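You operate a simulated robot arm through the tools that you are given. There is no shell and no other tool. Be economical: measure what you need, move in short steps, check, and stop when the job is done.

You are at the controls of a simulated two-armed robot. One attempt, no reset.

JOB
On the clear side of the core bench, make the orange wad and the blue stirrer change places.

It is judged by the outcome, as a careful person would: the job done as asked, and still so three seconds after it is handed in. It fails if anything else is knocked over, pushed out of place, dropped, spilled or broken.

ROBOT AND FRAMES
Two 7-joint arms with two-finger parallel grippers on one trunk, on a base that drives. Base frame: it is fixed to the floor where the robot stands at the start and does not move with it; the origin is under the middle of the robot, x ahead of it, y to its left, z up. Readings come in mm, rad, newtons and seconds.
The left shoulder is at the start at [60, 143, 926], the right one opposite. With the tool pointing down near the work surface each hand reaches from about 320 to 740 mm from the robot's upright axis, wherever it stands, measured 20 degrees to its own side. Payload 1.57 kg a hand.
The tool frame of a hand sits at the grasp point between the pads (the TCP): z along the fingers, y along the line on which they close. The tips reach 30 mm beyond it. The gripper opens to 110 mm. The fingers are 24 mm wide and 12 mm thick; the gripper's body (48 by 112 mm) begins 78 mm behind the TCP.
Orientation is that of the tool frame in the base frame, as a unit quaternion [x, y, z, w]. With the fingers straight down and closing along the base's y, the tool's x points along the base's -x, its y along +y and its z along -z.

CONTROLS
- The arms move only by the tool jog_arm. It takes "left_motion", "right_motion" or both (then of equal length, played together; a hand with none holds still); each is a list of rows, each a list of 7 numbers: the shift along the base's x, y, z in m, then the turn, a rotation vector about the base's x, y, z in rad, then the closure in counts, from 0 (fully open) to 255 (shut). In form: [[dx, dy, dz, rx, ry, rz, gripper], ...]. A call has 1 to 20 rows; each row is the pose to reach, as a shift and turn from the pose commanded when the call began. Each row takes 0.2 s and may step no farther than 50 mm and 0.15 rad from the row before; otherwise, or with a gripper value out of range, the whole call is refused. Where a pose cannot be reached the arm comes as near as it can. A force on the tool above 40 N (or 10 N above the force at the start of the call, whichever is more), or a blocked arm, ends the call early, and 0.2 s more pass. Each finger travels about 45 mm/s and halts on what it meets, pressing with about 38 N; the grip force reading is that of the motor and also rises with nothing between the fingers. The clock runs only during rows and for 0.2 s after the last one: add rows that repeat a pose to give the fingers time. The reply holds the time, the measured pose of the TCP, the force on the tool along the base axes, the opening and the grip force, in the units named above and with some noise, and new pictures: "pictures" is both (left out), scene, wrist or none (wrist: the cameras of the hands that moved).
- Cameras (640 x 400 px; columns grow to the right, rows downward): "scene" is now at [46.8, -2, 1535]; the picture's right is [-0.01, -1.00, 0.00], its down [-0.77, 0.01, -0.64] and it looks along [0.64, -0.01, -0.77] (base axes); focal length 249 px, centre (320, 200). "left" rides on the left gripper at [-36, 0, -80] in its tool frame; the picture's right is [0.00, -1.00, 0.00], its down [0.97, 0.00, -0.24] and it looks along [0.24, 0.00, 0.97] (tool axes); focal length 218 px, centre (320, 200). "right" rides on the right gripper at [-36, 0, -80] in its tool frame; the picture's right is [0.00, -1.00, 0.00], its down [0.97, 0.00, -0.24] and it looks along [0.24, 0.00, 0.97] (tool axes); focal length 218 px, centre (320, 200). There is no depth. A picture from a camera that has moved, and an enlarged one, comes with that camera's place and axes in the base frame and with its lens.
- lift_body(by): slides the trunk up (or, below 0, down) by that many mm; the arms and the scene camera ride with it, the base frame stays. It gives what a move gives, with no picture.
- drive_base(legs): drives the robot by 1 to 6 legs, each [ahead, left, turn to the left] in mm, mm and rad, along the robot's own axes; the way and the turn of a leg run together, so that a leg with both is an arc; at most 1500 mm and 3.142 rad a leg. The arms and the cameras ride along, it lands a little off, and it stops where it bumps. It gives what a move gives, and a new picture of the scene camera.
- pan_tilt(pan, tilt): turns the head with the scene camera to pan (to the left, within 1.501 rad either way) and tilt (down, from -0.506 to 1.204), counted from straight ahead of the robot. It gives what a move gives, and a new picture of the scene camera.
- close_up(camera, box): a new picture of the part [left, top, right, bottom] of that camera's present view, enlarged. It takes no simulated time.
- finish_job(): hands the job in; it is judged then, once.

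Work in short steps. Places have to be worked out from the pictures, the camera data and where the tool is seen: move nearer, look again, correct. Check each grasp and each placing, and mend what went wrong. You have 165 turns and 170 pictures in all, those below and enlarged ones among them. Open the grippers and draw the arms clear of the work before you hand the job in, unless the task says otherwise; then end with one line.

The tools are called as name(argument=value, ...) on one line, values as JSON. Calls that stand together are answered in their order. jog_arm: Moves the arms, as the interface text tells. Its arguments: {"type":"object","properties":{"left_motion":{"type":"array","items":{"type":"array","items":{"type":"number"}}},"right_motion":{"type":"array","items":{"type":"array","items":{"type":"number"}}},"pictures":{"type":"string","enum":["both","scene","wrist","none"]}},"required":[]} The other tools are called the same way: lift_body (by) slides the trunk up or down; drive_base (legs) drives the base; pan_tilt (pan, tilt) turns the head that bears the scene camera; close_up (camera, box) takes an enlarged picture of a part of a camera's view; finish_job () hands the job in.

At the start:

```text
time_s: 0.0
left_eef_pos: [563.4, 304.1, 1032.4]
left_ee_rot: [0.0, 1.0, 0.001, 0.0]
left_force: [-0.3, -0.3, 0.5]
left_grip_width: 110.0
left_finger_force: 0.0
right_eef_pos: [447.3, -109.8, 1084.0]
right_ee_rot: [-0.001, 1.0, 0.0, 0.0]
right_force: [0.2, -1.1, 0.3]
right_grip_width: 110.0
right_finger_force: 0.0
trunk travel left (down, up): [-525.0, 65.0]
robot x, y, heading: [-0.5, 4.7, -0.006]
head pan, tilt: [-0.014, 0.88]
```

scene: 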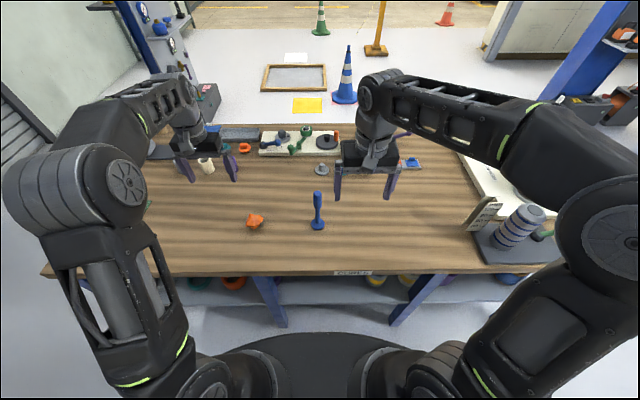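
right: 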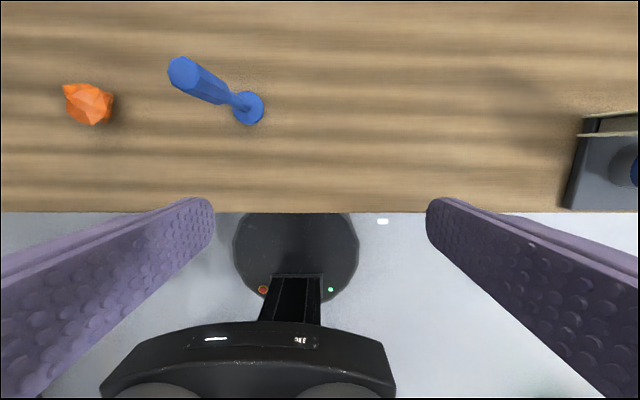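
left: 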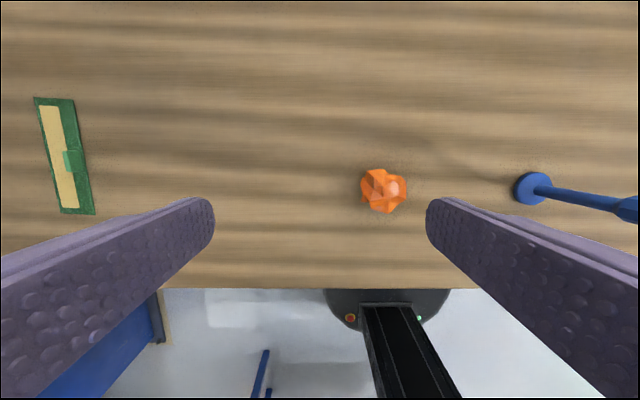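

The wad is at about (541, 217) and the upright stirrer, about 165 mm tall, at about (541, 0). I'll bring the left hand above the wad and move the right hand outward to free the space.

jog_arm(left_motion=[[-0.011, -0.04, -0.02, 0, 0, 0, 0], [-0.022, -0.08, -0.05, 0, 0, 0, 0], [-0.022, -0.087, -0.09, 0, 0, 0, 0], [-0.022, -0.087, -0.12, 0, 0, 0, 0]], right_motion=[[0, -0.04, 0, 0, 0, 0, 0], [0, -0.08, 0, 0, 0, 0, 0], [0, -0.12, 0, 0, 0, 0, 0], [0, -0.15, 0, 0, 0, 0, 0]])

```text
refused: row 2 steps farther than a row can; nothing moved
```

The second left step was slightly too long, so I'm making the steps smaller.

jog_arm(left_motion=[[-0.011, -0.035, -0.02, 0, 0, 0, 0], [-0.02, -0.07, -0.045, 0, 0, 0, 0], [-0.022, -0.087, -0.085, 0, 0, 0, 0], [-0.022, -0.087, -0.12, 0, 0, 0, 0]], right_motion=[[0, -0.04, 0, 0, 0, 0, 0], [0, -0.08, 0, 0, 0, 0, 0], [0, -0.12, 0, 0, 0, 0, 0], [0, -0.15, 0, 0, 0, 0, 0]])

```text
time_s: 1.0
left_eef_pos: [543.8, 217.1, 912.1]
left_ee_rot: [0.001, 1.0, 0.0, 0.0]
left_force: [-0.1, 0.6, 0.1]
left_grip_width: 110.0
left_finger_force: 0.0
right_eef_pos: [448.9, -264.3, 1084.9]
right_ee_rot: [0.0, 1.0, 0.0, 0.0]
right_force: [-0.5, -0.1, 0.8]
right_grip_width: 109.9
right_finger_force: 0.1
trunk travel left (down, up): [-525.0, 65.0]
robot x, y, heading: [-2.2, 0.7, -0.002]
head pan, tilt: [-0.014, 0.88]
camera scene: at [47.2, -1.9, 1535.1], right [-0.01, -1.0, 0.0], down [-0.77, 0.01, -0.64], along [0.64, -0.01, -0.77], focal length 249 px, centre (320, 200)
camera right: at [485.3, -264.3, 1164.3], right [0.0, -1.0, 0.0], down [-0.97, 0.0, 0.24], along [-0.24, 0.0, -0.97], focal length 218 px, centre (320, 200)
camera left: at [578.8, 216.9, 994.2], right [0.0, -1.0, 0.0], down [-0.97, 0.0, 0.24], along [-0.24, 0.0, -0.97], focal length 218 px, centre (320, 200)
```

scene: 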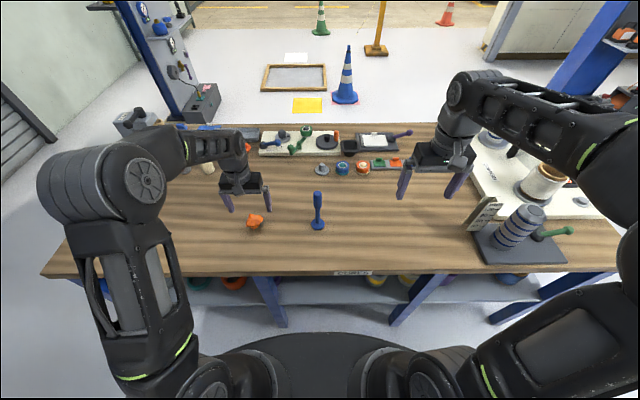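
right: 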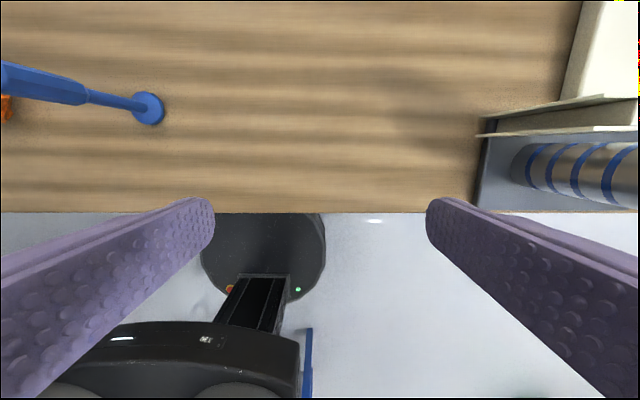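
left: 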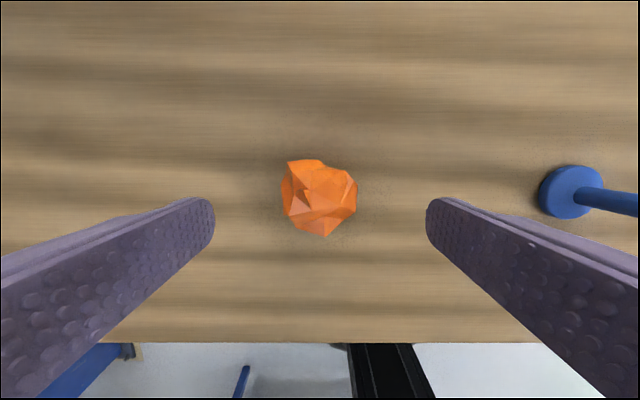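

The wad is centred between the fingers at about (537, 217) and is about 55 mm wide. I'll descend to TCP z ≈ 835 and close.

jog_arm(left_motion=[[-0.006, 0, -0.03, 0, 0, 0, 0], [-0.006, 0, -0.06, 0, 0, 0, 0], [-0.006, 0, -0.077, 0, 0, 0, 0], [-0.006, 0, -0.077, 0, 0, 0, 120], [-0.006, 0, -0.077, 0, 0, 0, 255], [-0.006, 0, -0.077, 0, 0, 0, 255], [-0.006, 0, -0.077, 0, 0, 0, 255], [-0.006, 0, -0.077, 0, 0, 0, 255]], pictures="wrist")

```text
time_s: 2.8
left_eef_pos: [534.5, 217.3, 836.5]
left_ee_rot: [0.0, 1.0, 0.0, 0.0]
left_force: [-0.6, 0.4, -0.4]
left_grip_width: 64.9
left_finger_force: 34.5
right_eef_pos: [448.4, -264.2, 1084.3]
right_ee_rot: [0.001, 1.0, 0.0, 0.0]
right_force: [0.7, -0.1, 0.7]
right_grip_width: 109.9
right_finger_force: 0.0
trunk travel left (down, up): [-525.0, 65.0]
robot x, y, heading: [0.2, 0.4, 0.002]
head pan, tilt: [-0.014, 0.88]
camera left: at [570.0, 216.4, 917.3], right [0.0, -1.0, 0.0], down [-0.97, 0.0, 0.24], along [-0.24, 0.0, -0.97], focal length 218 px, centre (320, 200)
```

left: 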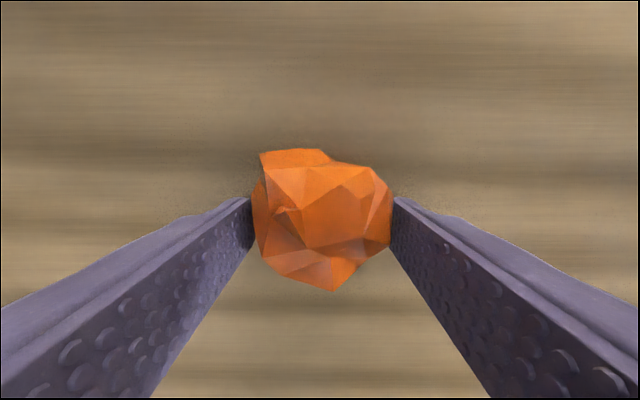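

The wad is held, with the opening at 65 mm. I'll lift it and move it to a free temporary spot at y ≈ 350.

jog_arm(left_motion=[[0, 0, 0.04, 0, 0, 0, 255], [0, 0.035, 0.06, 0, 0, 0, 255], [0, 0.08, 0.06, 0, 0, 0, 255], [0, 0.12, 0.06, 0, 0, 0, 255], [0, 0.133, 0.04, 0, 0, 0, 255], [0, 0.133, 0.015, 0, 0, 0, 255], [0, 0.133, 0.001, 0, 0, 0, 255], [0, 0.133, 0.001, 0, 0, 0, 255]])

```text
time_s: 4.6
left_eef_pos: [536.4, 348.0, 837.8]
left_ee_rot: [0.0, 1.0, 0.0, -0.001]
left_force: [-0.3, -0.4, -0.3]
left_grip_width: 64.8
left_finger_force: 38.6
right_eef_pos: [449.0, -263.8, 1084.8]
right_ee_rot: [0.001, 1.0, 0.0, 0.0]
right_force: [0.4, 0.1, 0.6]
right_grip_width: 109.8
right_finger_force: 0.0
trunk travel left (down, up): [-525.0, 65.0]
robot x, y, heading: [3.6, 0.4, 0.001]
head pan, tilt: [-0.014, 0.88]
camera scene: at [46.7, -2.0, 1535.0], right [-0.01, -1.0, 0.0], down [-0.77, 0.01, -0.64], along [0.64, -0.01, -0.77], focal length 249 px, centre (320, 200)
camera left: at [572.1, 347.7, 919.8], right [0.0, -1.0, 0.0], down [-0.97, 0.0, 0.24], along [-0.24, 0.0, -0.97], focal length 218 px, centre (320, 200)
```

scene: 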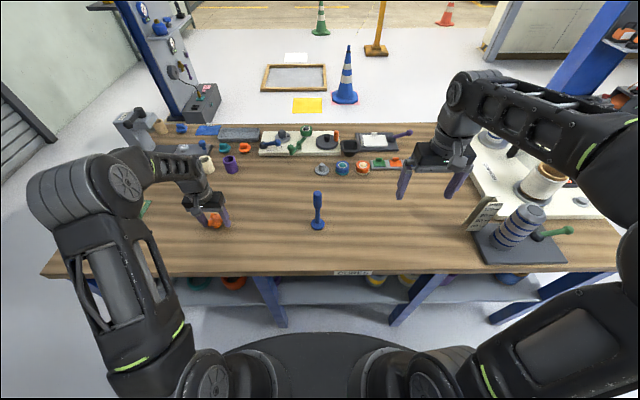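
left: 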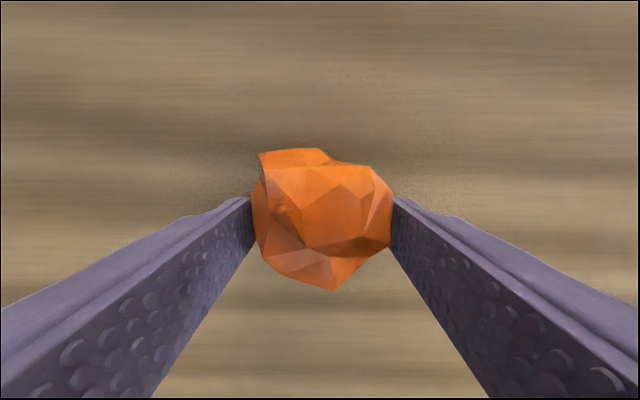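

The wad is down at (538, 348). I'll release it, rise to z ≈ 1050, and go towards the stirrer, stopping at y ≈ 40.

jog_arm(left_motion=[[0, 0, 0, 0, 0, 0, 120], [0, 0, 0, 0, 0, 0, 0], [0, 0, 0, 0, 0, 0, 0], [0, 0, 0.04, 0, 0, 0, 0], [0, 0, 0.085, 0, 0, 0, 0], [0, 0, 0.13, 0, 0, 0, 0], [0, 0, 0.175, 0, 0, 0, 0], [0, 0, 0.215, 0, 0, 0, 0], [0, -0.045, 0.215, 0, 0, 0, 0], [0, -0.09, 0.215, 0, 0, 0, 0], [0, -0.135, 0.215, 0, 0, 0, 0], [0, -0.18, 0.215, 0, 0, 0, 0], [0, -0.225, 0.215, 0, 0, 0, 0], [0, -0.27, 0.215, 0, 0, 0, 0], [0, -0.31, 0.215, 0, 0, 0, 0], [0, -0.31, 0.215, 0, 0, 0, 0]])

```text
time_s: 8.0
left_eef_pos: [536.2, 41.5, 1052.7]
left_ee_rot: [0.0, 1.0, 0.0, 0.0]
left_force: [0.0, 0.8, 0.1]
left_grip_width: 109.7
left_finger_force: 0.1
right_eef_pos: [449.0, -263.1, 1084.3]
right_ee_rot: [0.0, 1.0, -0.001, 0.0]
right_force: [-0.2, 0.0, 0.6]
right_grip_width: 110.1
right_finger_force: 0.0
trunk travel left (down, up): [-525.0, 65.0]
robot x, y, heading: [1.3, -0.2, 0.002]
head pan, tilt: [-0.014, 0.88]
camera scene: at [46.7, -1.5, 1535.0], right [-0.01, -1.0, 0.0], down [-0.77, 0.01, -0.64], along [0.64, -0.01, -0.77], focal length 249 px, centre (320, 200)
camera left: at [570.9, 40.8, 1134.2], right [0.0, -1.0, 0.0], down [-0.97, 0.0, 0.24], along [-0.24, 0.0, -0.97], focal length 218 px, centre (320, 200)
```

scene: 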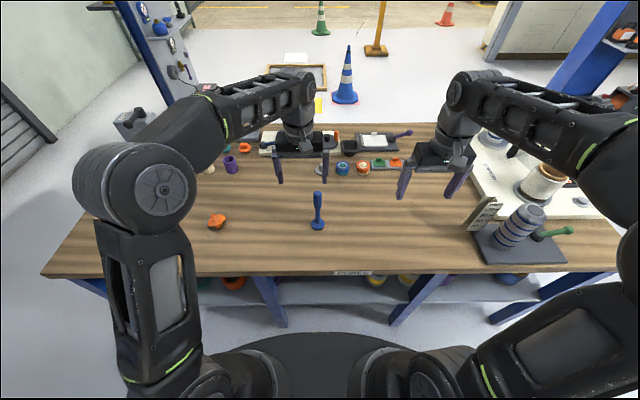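
left: 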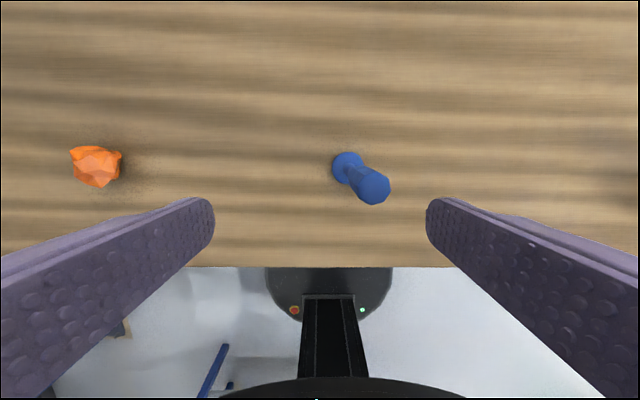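

The stirrer axis is at (540, 0) with its top at about 968. I'll centre over it, descend to TCP z ≈ 922, and look before closing.

jog_arm(left_motion=[[0.004, -0.041, 0, 0, 0, 0, 0], [0.004, -0.041, -0.03, 0, 0, 0, 0], [0.004, -0.041, -0.06, 0, 0, 0, 0], [0.004, -0.041, -0.09, 0, 0, 0, 0], [0.004, -0.041, -0.115, 0, 0, 0, 0], [0.004, -0.041, -0.13, 0, 0, 0, 0]])

```text
time_s: 9.4
left_eef_pos: [537.8, 0.1, 921.6]
left_ee_rot: [0.0, 1.0, 0.0, 0.0]
left_force: [1.0, 0.3, -0.9]
left_grip_width: 110.1
left_finger_force: 0.0
right_eef_pos: [448.4, -265.9, 1084.2]
right_ee_rot: [0.0, 1.0, 0.0, 0.0]
right_force: [0.3, -0.5, -1.0]
right_grip_width: 109.9
right_finger_force: 0.1
trunk travel left (down, up): [-525.0, 65.0]
robot x, y, heading: [0.5, -0.5, -0.001]
head pan, tilt: [-0.014, 0.88]
camera scene: at [46.9, -2.0, 1535.0], right [-0.01, -1.0, 0.0], down [-0.77, 0.01, -0.64], along [0.64, -0.01, -0.77], focal length 249 px, centre (320, 200)
camera left: at [573.1, -0.7, 1003.6], right [0.0, -1.0, 0.0], down [-0.97, 0.0, 0.24], along [-0.24, 0.0, -0.97], focal length 218 px, centre (320, 200)
```

scene: 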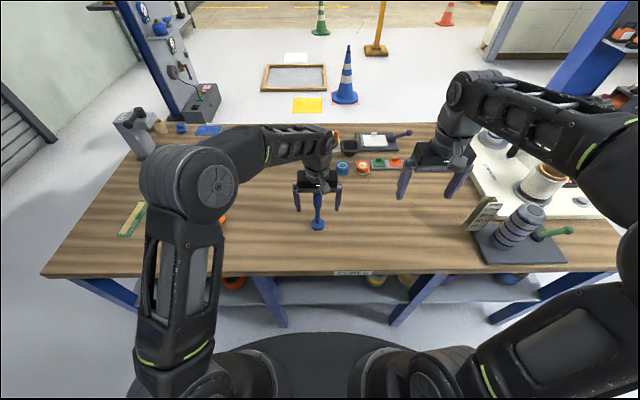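
left: 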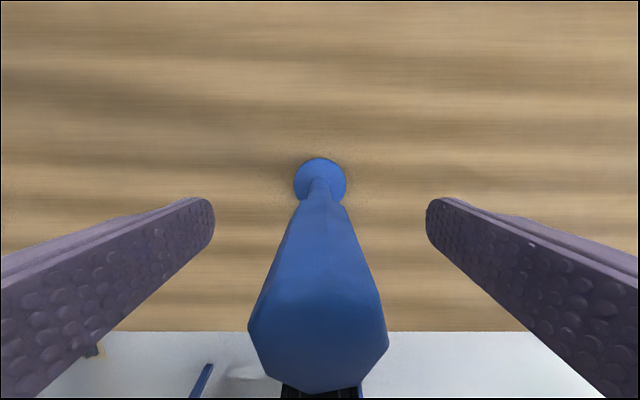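

The stirrer is centred between the pads. I'll close gently on the handle.

jog_arm(left_motion=[[0, 0, 0, 0, 0, 0, 120], [0, 0, 0, 0, 0, 0, 200], [0, 0, 0, 0, 0, 0, 255], [0, 0, 0, 0, 0, 0, 255], [0, 0, 0, 0, 0, 0, 255], [0, 0, 0, 0, 0, 0, 255]], pictures="wrist")

```text
time_s: 10.8
left_eef_pos: [538.1, -0.7, 920.7]
left_ee_rot: [0.0, 1.0, -0.001, 0.0]
left_force: [-0.5, -0.2, -0.9]
left_grip_width: 25.5
left_finger_force: 20.9
right_eef_pos: [447.2, -265.5, 1084.1]
right_ee_rot: [0.0, 1.0, 0.0, 0.0]
right_force: [-0.2, 0.1, -0.1]
right_grip_width: 110.1
right_finger_force: 0.1
trunk travel left (down, up): [-525.0, 65.0]
robot x, y, heading: [-0.4, -1.2, 0.0]
head pan, tilt: [-0.014, 0.88]
camera left: at [573.0, -0.9, 1003.8], right [0.0, -1.0, 0.0], down [-0.97, 0.0, 0.24], along [-0.24, 0.0, -0.97], focal length 218 px, centre (320, 200)
```

left: 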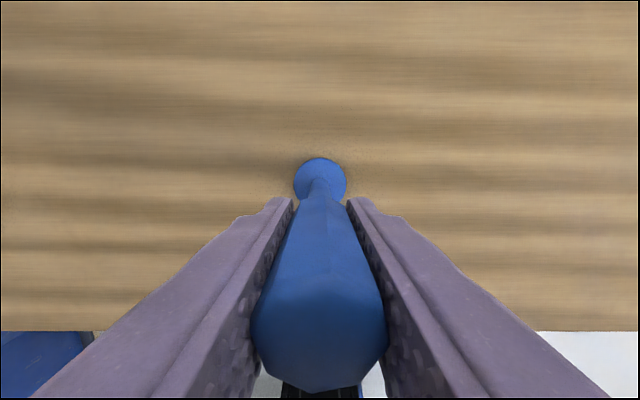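

It is gripped at 25 mm. I'll lift it 50 mm and check.

jog_arm(left_motion=[[0, 0, 0.01, 0, 0, 0, 255], [0, 0, 0.03, 0, 0, 0, 255], [0, 0, 0.05, 0, 0, 0, 255], [0, 0, 0.05, 0, 0, 0, 255]])

```text
time_s: 11.8
left_eef_pos: [540.3, -2.5, 972.1]
left_ee_rot: [-0.001, 1.0, 0.0, 0.001]
left_force: [-0.9, -0.4, -1.3]
left_grip_width: 25.0
left_finger_force: 36.3
right_eef_pos: [448.6, -264.9, 1083.8]
right_ee_rot: [0.0, 1.0, 0.0, 0.0]
right_force: [0.3, -0.4, 0.4]
right_grip_width: 110.0
right_finger_force: 0.0
trunk travel left (down, up): [-525.0, 65.0]
robot x, y, heading: [-4.0, 1.0, -0.002]
head pan, tilt: [-0.014, 0.88]
camera scene: at [47.1, -2.1, 1535.0], right [-0.01, -1.0, 0.0], down [-0.77, 0.01, -0.64], along [0.64, -0.01, -0.77], focal length 249 px, centre (320, 200)
camera left: at [575.6, -2.8, 1053.5], right [0.0, -1.0, 0.0], down [-0.97, 0.0, 0.24], along [-0.24, 0.0, -0.97], focal length 218 px, centre (320, 200)
```

scene: 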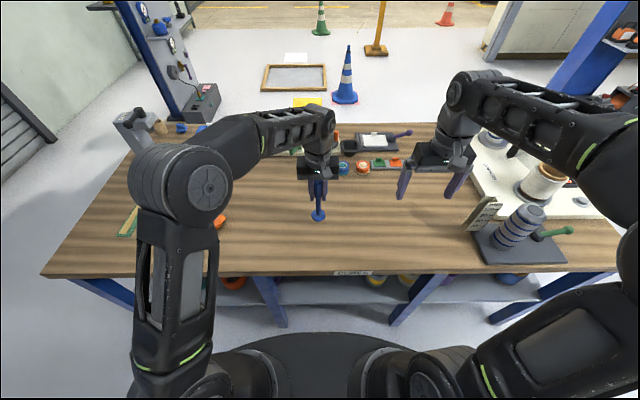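
left: 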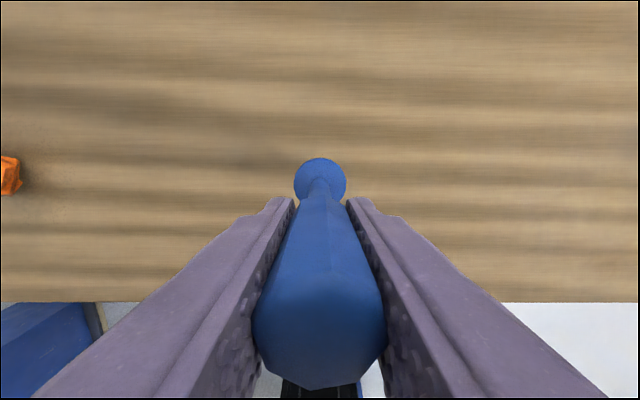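

The stirrer is held upright with no slip. I'll carry it to y ≈ 217 and lower it to just above the bench.

jog_arm(left_motion=[[0, 0.03, 0, 0, 0, 0, 255], [0, 0.07, 0, 0, 0, 0, 255], [0, 0.11, 0, 0, 0, 0, 255], [0, 0.15, 0, 0, 0, 0, 255], [0, 0.19, 0, 0, 0, 0, 255], [-0.001, 0.217, 0, 0, 0, 0, 255], [-0.001, 0.217, -0.02, 0, 0, 0, 255], [-0.001, 0.217, -0.04, 0, 0, 0, 255], [-0.001, 0.217, -0.045, 0, 0, 0, 255], [-0.001, 0.217, -0.045, 0, 0, 0, 255]])

```text
time_s: 14.0
left_eef_pos: [537.5, 215.7, 927.0]
left_ee_rot: [0.0, 1.0, 0.0, 0.0]
left_force: [-0.5, -0.4, -0.4]
left_grip_width: 24.7
left_finger_force: 36.7
right_eef_pos: [448.0, -264.3, 1083.3]
right_ee_rot: [0.0, 1.0, 0.0, 0.0]
right_force: [0.0, 0.5, 0.6]
right_grip_width: 109.9
right_finger_force: 0.1
trunk travel left (down, up): [-525.0, 65.0]
robot x, y, heading: [0.9, -0.2, -0.005]
head pan, tilt: [-0.014, 0.88]
camera scene: at [46.9, -1.9, 1535.0], right [-0.01, -1.0, 0.0], down [-0.77, 0.01, -0.64], along [0.64, -0.01, -0.77], focal length 249 px, centre (320, 200)
camera left: at [573.2, 215.1, 1008.8], right [0.0, -1.0, 0.0], down [-0.97, 0.0, 0.24], along [-0.24, 0.0, -0.97], focal length 218 px, centre (320, 200)
```

scene: 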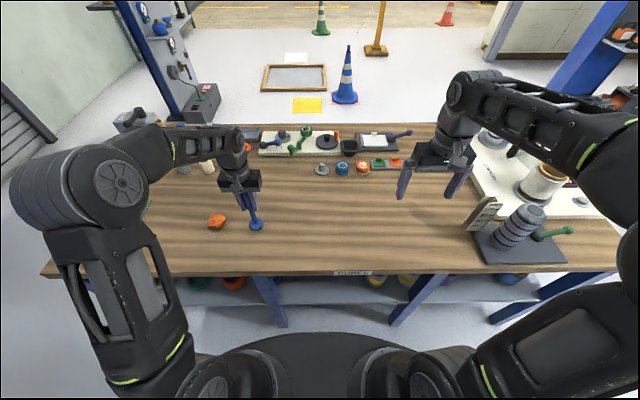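
left: 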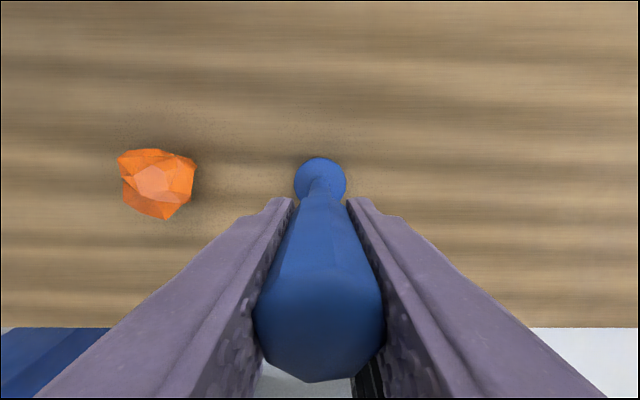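

The readings put the foot about 6 mm above the bench. I'll lower by 6 mm and check the force.

jog_arm(left_motion=[[0, 0.001, -0.003, 0, 0, 0, 255], [0, 0.001, -0.005, 0, 0, 0, 255], [0, 0.001, -0.0055, 0, 0, 0, 255], [0, 0.001, -0.0055, 0, 0, 0, 255]], pictures="none")

close_up(camera="scene", box=[190, 150, 310, 250])

```text
time_s: 15.0
left_eef_pos: [538.1, 214.5, 923.5]
left_ee_rot: [0.0, 1.0, 0.0, 0.002]
left_force: [-2.9, -1.1, 17.0]
left_grip_width: 24.7
left_finger_force: 36.5
right_eef_pos: [446.6, -265.4, 1084.5]
right_ee_rot: [0.0, 1.0, 0.0, 0.002]
right_force: [-0.4, 0.6, -0.5]
right_grip_width: 109.7
right_finger_force: 0.1
trunk travel left (down, up): [-525.0, 65.0]
robot x, y, heading: [-3.2, 2.4, 0.001]
head pan, tilt: [-0.014, 0.88]
```

```text
4.00 times, centred on (250, 200) of scene
camera zoom: at [45.1, -2.7, 1535.3], right [-0.01, -1.0, 0.0], down [-0.77, 0.01, -0.64], along [0.64, -0.01, -0.77], focal length 996 px, centre (600, 200)
```

zoom: 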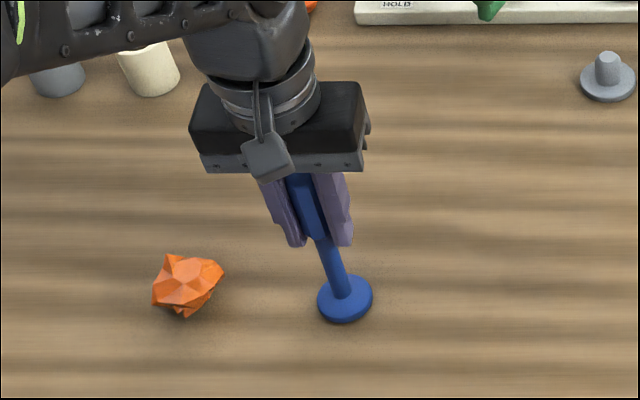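

The foot is on the bench with 17 N of load. I'll ease up about 1.5 mm, open slowly, wait, then look.

jog_arm(left_motion=[[0, 0, 0.0015, 0, 0, 0, 255], [0, 0, 0.0015, 0, 0, 0, 200], [0, 0, 0.0015, 0, 0, 0, 150], [0, 0, 0.0015, 0, 0, 0, 60], [0, 0, 0.0015, 0, 0, 0, 0], [0, 0, 0.0015, 0, 0, 0, 0], [0, 0, 0.0015, 0, 0, 0, 0]], pictures="both")

```text
time_s: 16.6
left_eef_pos: [538.6, 215.8, 922.5]
left_ee_rot: [-0.001, 1.0, 0.0, -0.001]
left_force: [-1.3, -0.2, 0.4]
left_grip_width: 109.7
left_finger_force: 0.1
right_eef_pos: [448.3, -265.1, 1082.8]
right_ee_rot: [0.0, 1.0, 0.0, 0.0]
right_force: [0.4, 0.2, -0.3]
right_grip_width: 110.2
right_finger_force: 0.2
trunk travel left (down, up): [-525.0, 65.0]
robot x, y, heading: [-1.6, -1.1, 0.0]
head pan, tilt: [-0.014, 0.88]
camera scene: at [46.8, -2.0, 1535.0], right [-0.01, -1.0, 0.0], down [-0.77, 0.01, -0.64], along [0.64, -0.01, -0.77], focal length 249 px, centre (320, 200)
camera left: at [574.0, 216.0, 1005.0], right [0.0, -1.0, 0.0], down [-0.97, 0.0, 0.24], along [-0.24, 0.0, -0.97], focal length 218 px, centre (320, 200)
```

scene: 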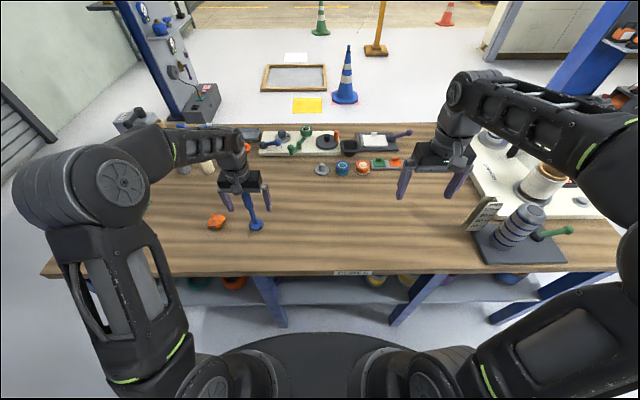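
left: 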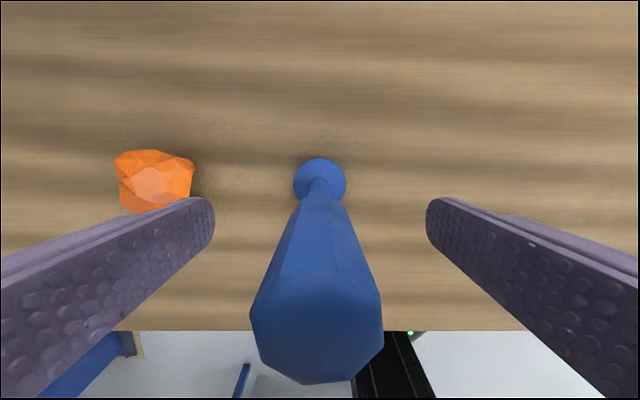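

The stirrer stands upright at (538, 216). I'll rise clear, move over to the wad at y ≈ 348, and look.

jog_arm(left_motion=[[0, 0, 0.03, 0, 0, 0, 0], [0, 0, 0.075, 0, 0, 0, 0], [0, 0, 0.12, 0, 0, 0, 0], [0, 0.04, 0.125, 0, 0, 0, 0], [0, 0.085, 0.125, 0, 0, 0, 0], [0, 0.131, 0.125, 0, 0, 0, 0], [0, 0.131, 0.08, 0, 0, 0, 0], [0, 0.131, 0.035, 0, 0, 0, 0], [0, 0.131, -0.01, 0, 0, 0, 0], [0, 0.131, -0.01, 0, 0, 0, 0]])

```text
time_s: 18.8
left_eef_pos: [539.9, 346.3, 912.2]
left_ee_rot: [-0.001, 1.0, 0.0, -0.001]
left_force: [-0.2, 0.0, 0.0]
left_grip_width: 110.2
left_finger_force: 0.0
right_eef_pos: [448.7, -264.2, 1084.1]
right_ee_rot: [0.0, 1.0, 0.0, 0.0]
right_force: [-0.6, 0.3, -0.4]
right_grip_width: 109.8
right_finger_force: 0.0
trunk travel left (down, up): [-525.0, 65.0]
robot x, y, heading: [0.4, 0.1, 0.007]
head pan, tilt: [-0.014, 0.88]
camera scene: at [46.5, -2.1, 1535.1], right [-0.01, -1.0, 0.0], down [-0.77, 0.01, -0.64], along [0.64, -0.01, -0.77], focal length 249 px, centre (320, 200)
camera left: at [575.1, 345.9, 994.4], right [0.0, -1.0, 0.0], down [-0.97, 0.0, 0.24], along [-0.24, 0.0, -0.97], focal length 218 px, centre (320, 200)
```

scene: 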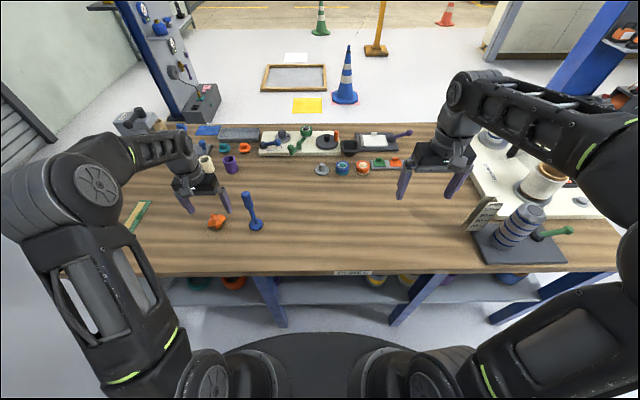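
left: 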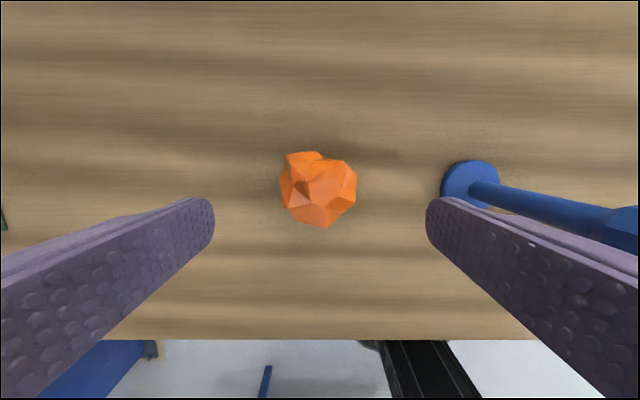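

The wad is centred. I'll descend 76 mm, close, and lift straight up.

jog_arm(left_motion=[[-0.003, 0.001, -0.035, 0, 0, 0, 0], [-0.003, 0.001, -0.065, 0, 0, 0, 0], [-0.003, 0.001, -0.076, 0, 0, 0, 0], [-0.003, 0.001, -0.076, 0, 0, 0, 120], [-0.003, 0.001, -0.076, 0, 0, 0, 255], [-0.003, 0.001, -0.076, 0, 0, 0, 255], [-0.003, 0.001, -0.076, 0, 0, 0, 255], [-0.003, 0.001, -0.076, 0, 0, 0, 255], [-0.003, 0.001, -0.04, 0, 0, 0, 255], [-0.003, 0.001, 0.005, 0, 0, 0, 255], [-0.003, 0.001, 0.05, 0, 0, 0, 255], [-0.003, 0.001, 0.095, 0, 0, 0, 255], [-0.003, 0.001, 0.14, 0, 0, 0, 255], [-0.003, 0.001, 0.14, 0, 0, 0, 255]])

```text
time_s: 21.8
left_eef_pos: [530.4, 347.4, 1056.0]
left_ee_rot: [0.0, 1.0, 0.0, 0.001]
left_force: [0.4, -0.3, -0.6]
left_grip_width: 64.5
left_finger_force: 37.9
right_eef_pos: [449.5, -264.5, 1084.0]
right_ee_rot: [0.0, 1.0, 0.0, 0.0]
right_force: [-0.3, 0.2, -0.6]
right_grip_width: 110.0
right_finger_force: 0.0
trunk travel left (down, up): [-525.0, 65.0]
robot x, y, heading: [1.7, 4.5, 0.003]
head pan, tilt: [-0.014, 0.88]
camera scene: at [47.1, -1.9, 1535.0], right [-0.01, -1.0, 0.0], down [-0.77, 0.01, -0.64], along [0.64, -0.01, -0.77], focal length 249 px, centre (320, 200)
camera left: at [566.2, 347.1, 1138.9], right [0.0, -1.0, 0.0], down [-0.97, 0.0, 0.24], along [-0.24, 0.0, -0.97], focal length 218 px, centre (320, 200)
```

scene: 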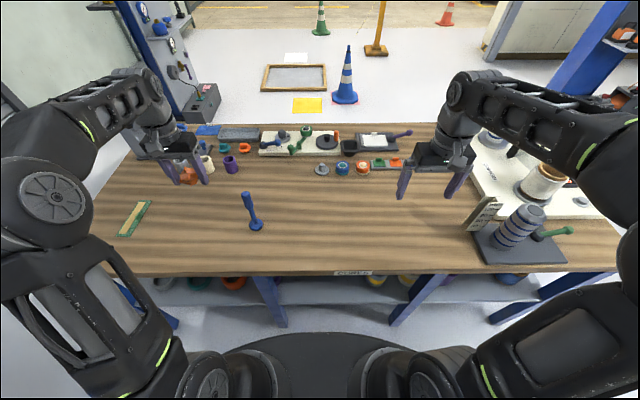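
left: 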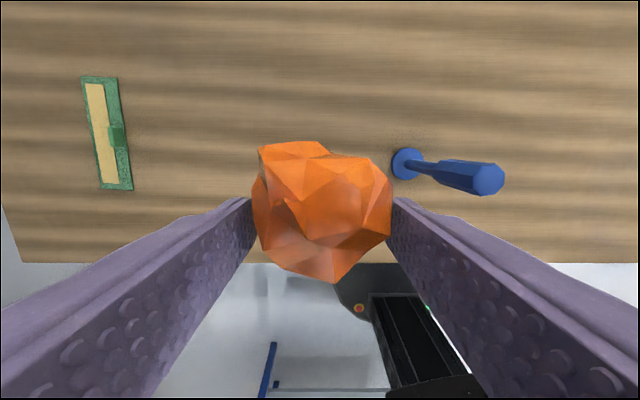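

The wad is held, its bottom at about 1020, above the stirrer top at 968. I'll traverse to y ≈ -1 and lower partway to check forearm clearance.

jog_arm(left_motion=[[0, -0.045, 0.005, 0, 0, 0, 255], [0, -0.09, 0.005, 0, 0, 0, 255], [0, -0.135, 0.005, 0, 0, 0, 255], [0, -0.18, 0.005, 0, 0, 0, 255], [0, -0.225, 0.005, 0, 0, 0, 255], [0, -0.27, 0.005, 0, 0, 0, 255], [0, -0.315, 0.005, 0, 0, 0, 255], [0, -0.348, 0, 0, 0, 0, 255], [0, -0.348, -0.045, 0, 0, 0, 255], [0, -0.348, -0.09, 0, 0, 0, 255], [0, -0.348, -0.135, 0, 0, 0, 255], [0, -0.348, -0.135, 0, 0, 0, 255]])

```text
time_s: 24.4
left_eef_pos: [534.2, -1.8, 920.9]
left_ee_rot: [0.0, 1.0, -0.001, 0.001]
left_force: [-0.1, 0.6, -0.1]
left_grip_width: 64.3
left_finger_force: 37.9
right_eef_pos: [447.8, -264.0, 1083.8]
right_ee_rot: [-0.001, 1.0, 0.001, 0.0]
right_force: [0.2, 0.6, 0.6]
right_grip_width: 109.9
right_finger_force: 0.2
trunk travel left (down, up): [-525.0, 65.0]
robot x, y, heading: [0.2, -2.3, 0.003]
head pan, tilt: [-0.014, 0.88]
camera scene: at [46.4, -2.0, 1535.1], right [-0.01, -1.0, 0.0], down [-0.77, 0.01, -0.64], along [0.64, -0.01, -0.77], focal length 249 px, centre (320, 200)
camera left: at [569.3, -2.0, 1002.1], right [0.0, -1.0, 0.0], down [-0.97, 0.0, 0.24], along [-0.24, 0.0, -0.97], focal length 218 px, centre (320, 200)
```

scene: 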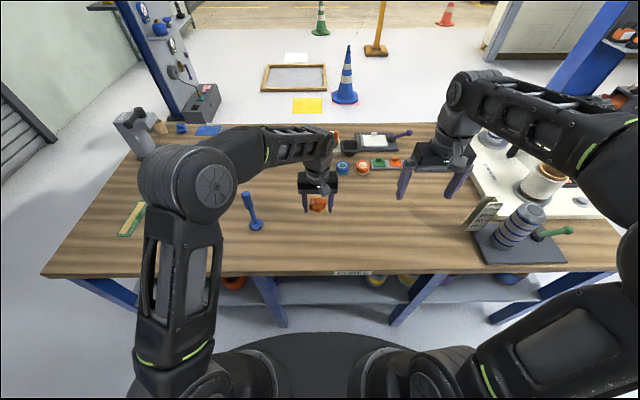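
left: 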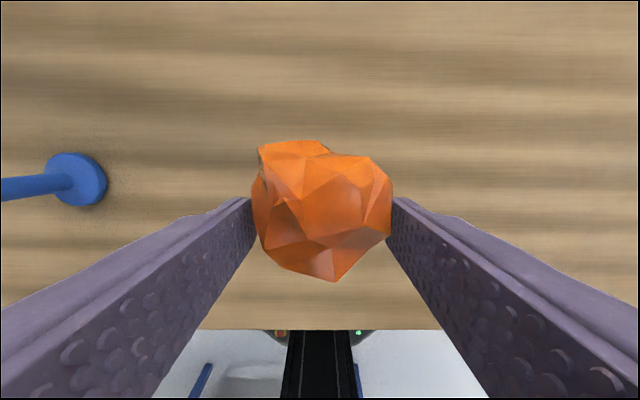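

The stirrer is untouched and visible beside the arm. I'll lower another 50 mm and recheck clearance.

jog_arm(left_motion=[[0.003, 0.001, -0.025, 0, 0, 0, 255], [0.003, 0.001, -0.05, 0, 0, 0, 255], [0.003, 0.001, -0.05, 0, 0, 0, 255]], pictures="scene")

```text
time_s: 25.2
left_eef_pos: [535.8, -0.8, 868.3]
left_ee_rot: [0.0, 1.0, 0.0, 0.0]
left_force: [-0.4, 0.6, -0.7]
left_grip_width: 64.2
left_finger_force: 38.2
right_eef_pos: [448.4, -264.6, 1084.2]
right_ee_rot: [0.0, 1.0, 0.0, -0.001]
right_force: [0.1, -0.5, -0.2]
right_grip_width: 110.0
right_finger_force: 0.1
trunk travel left (down, up): [-525.0, 65.0]
robot x, y, heading: [-0.5, -3.8, 0.003]
head pan, tilt: [-0.014, 0.88]
camera scene: at [46.7, -2.0, 1535.0], right [-0.01, -1.0, 0.0], down [-0.77, 0.01, -0.64], along [0.64, -0.01, -0.77], focal length 249 px, centre (320, 200)
```

scene: 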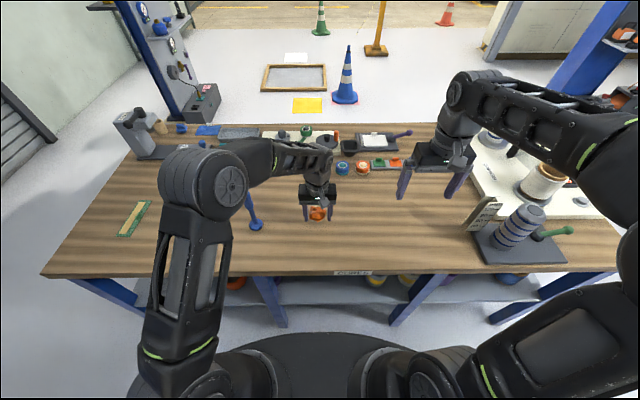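

The elbow covers the stirrer only in the picture; it sits at about (380, 195, 1190), well above the stirrer top. I'll lower the last 32 mm.

jog_arm(left_motion=[[0.001, 0, -0.015, 0, 0, 0, 255], [0.001, 0, -0.026, 0, 0, 0, 255], [0.001, 0, -0.031, 0, 0, 0, 255], [0.001, 0, -0.031, 0, 0, 0, 255]])

```text
time_s: 26.2
left_eef_pos: [538.6, 0.7, 837.5]
left_ee_rot: [0.0, 1.0, 0.0, 0.0]
left_force: [0.2, 0.3, -1.0]
left_grip_width: 64.3
left_finger_force: 37.9
right_eef_pos: [448.6, -263.9, 1084.3]
right_ee_rot: [0.0, 1.0, 0.0, 0.0]
right_force: [0.6, 0.9, -0.2]
right_grip_width: 110.0
right_finger_force: 0.0
trunk travel left (down, up): [-525.0, 65.0]
robot x, y, heading: [0.7, -0.4, 0.0]
head pan, tilt: [-0.014, 0.88]
camera scene: at [46.8, -2.1, 1535.0], right [-0.01, -1.0, 0.0], down [-0.77, 0.01, -0.64], along [0.64, -0.01, -0.77], focal length 249 px, centre (320, 200)
camera left: at [573.9, 0.2, 919.7], right [0.0, -1.0, 0.0], down [-0.97, 0.0, 0.24], along [-0.24, 0.0, -0.97], focal length 218 px, centre (320, 200)
```

scene: 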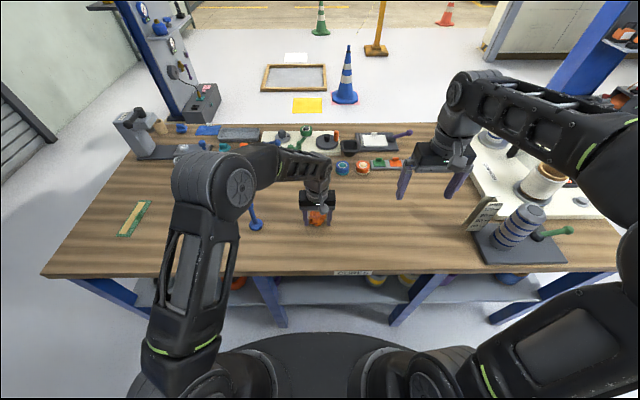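
left: 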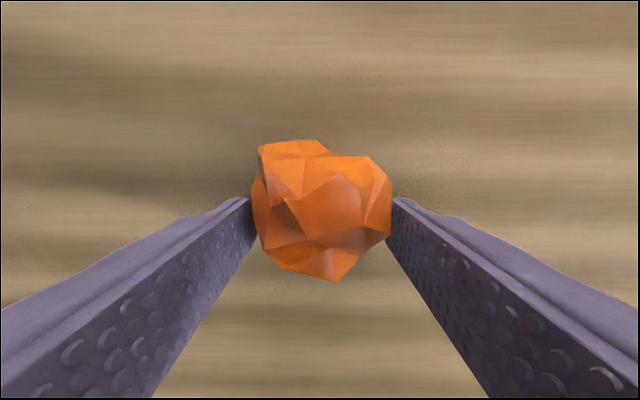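

The wad is at (540, 0), at the height it was gripped. I'll release, rise to about 1060, and withdraw the hand to the left over the top of the stirrer.

jog_arm(left_motion=[[0, 0, -0.001, 0, 0, 0, 150], [0, 0, -0.001, 0, 0, 0, 60], [0, 0, -0.001, 0, 0, 0, 0], [0, 0, -0.001, 0, 0, 0, 0], [0, 0, 0.04, 0, 0, 0, 0], [0, 0, 0.085, 0, 0, 0, 0], [0, 0, 0.13, 0, 0, 0, 0], [0, 0, 0.175, 0, 0, 0, 0], [0, 0, 0.22, 0, 0, 0, 0], [0, 0.045, 0.23, 0, 0, 0, 0], [0, 0.09, 0.23, 0, 0, 0, 0], [0, 0.135, 0.23, 0, 0, 0, 0], [0, 0.18, 0.23, 0, 0, 0, 0], [0, 0.225, 0.23, 0, 0, 0, 0], [0, 0.27, 0.23, 0, 0, 0, 0], [0, 0.31, 0.23, 0, 0, 0, 0], [0, 0.31, 0.23, 0, 0, 0, 0]])

```text
time_s: 29.8
left_eef_pos: [538.6, 310.1, 1064.4]
left_ee_rot: [0.0, 1.0, 0.0, 0.0]
left_force: [-0.5, -0.2, -0.3]
left_grip_width: 110.2
left_finger_force: 0.0
right_eef_pos: [448.0, -266.4, 1083.8]
right_ee_rot: [0.0, 1.0, 0.0, 0.0]
right_force: [-0.9, -0.7, 0.0]
right_grip_width: 109.9
right_finger_force: 0.0
trunk travel left (down, up): [-525.0, 65.0]
robot x, y, heading: [1.1, -0.3, -0.001]
head pan, tilt: [-0.014, 0.88]
camera scene: at [46.8, -2.4, 1535.0], right [-0.01, -1.0, 0.0], down [-0.77, 0.01, -0.64], along [0.64, -0.01, -0.77], focal length 249 px, centre (320, 200)
camera left: at [574.0, 308.9, 1146.8], right [0.0, -1.0, 0.0], down [-0.97, 0.0, 0.24], along [-0.24, 0.0, -0.97], focal length 218 px, centre (320, 200)
```

scene: 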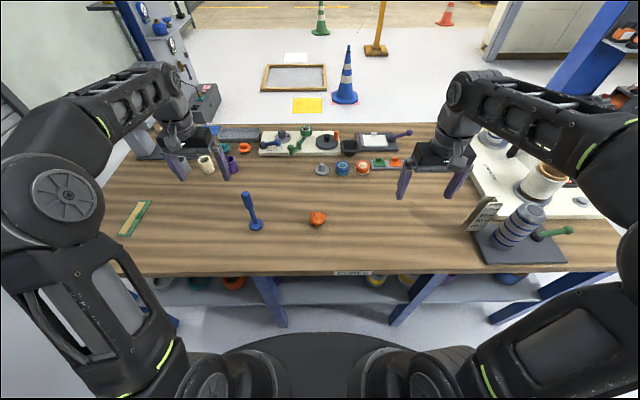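
left: 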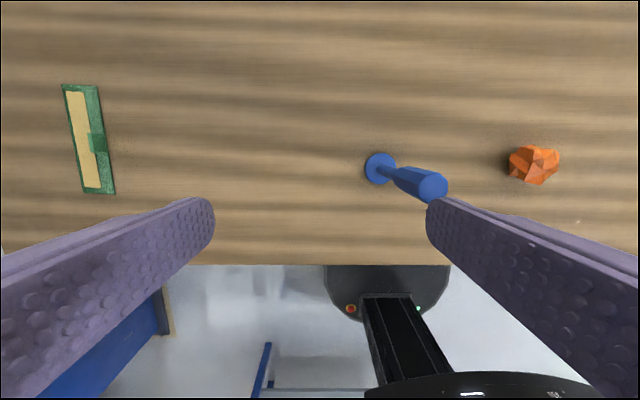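

The stirrer now stands at the wad's old spot and the wad rests at the stirrer's. Both grippers are open and clear, so I'm handing in.

finish_job()

```text
The job is handed in.
```

The orange wad and the blue stirrer have changed places. The stirrer stands upright at the wad's old spot, and the final pictures showed nothing else disturbed.
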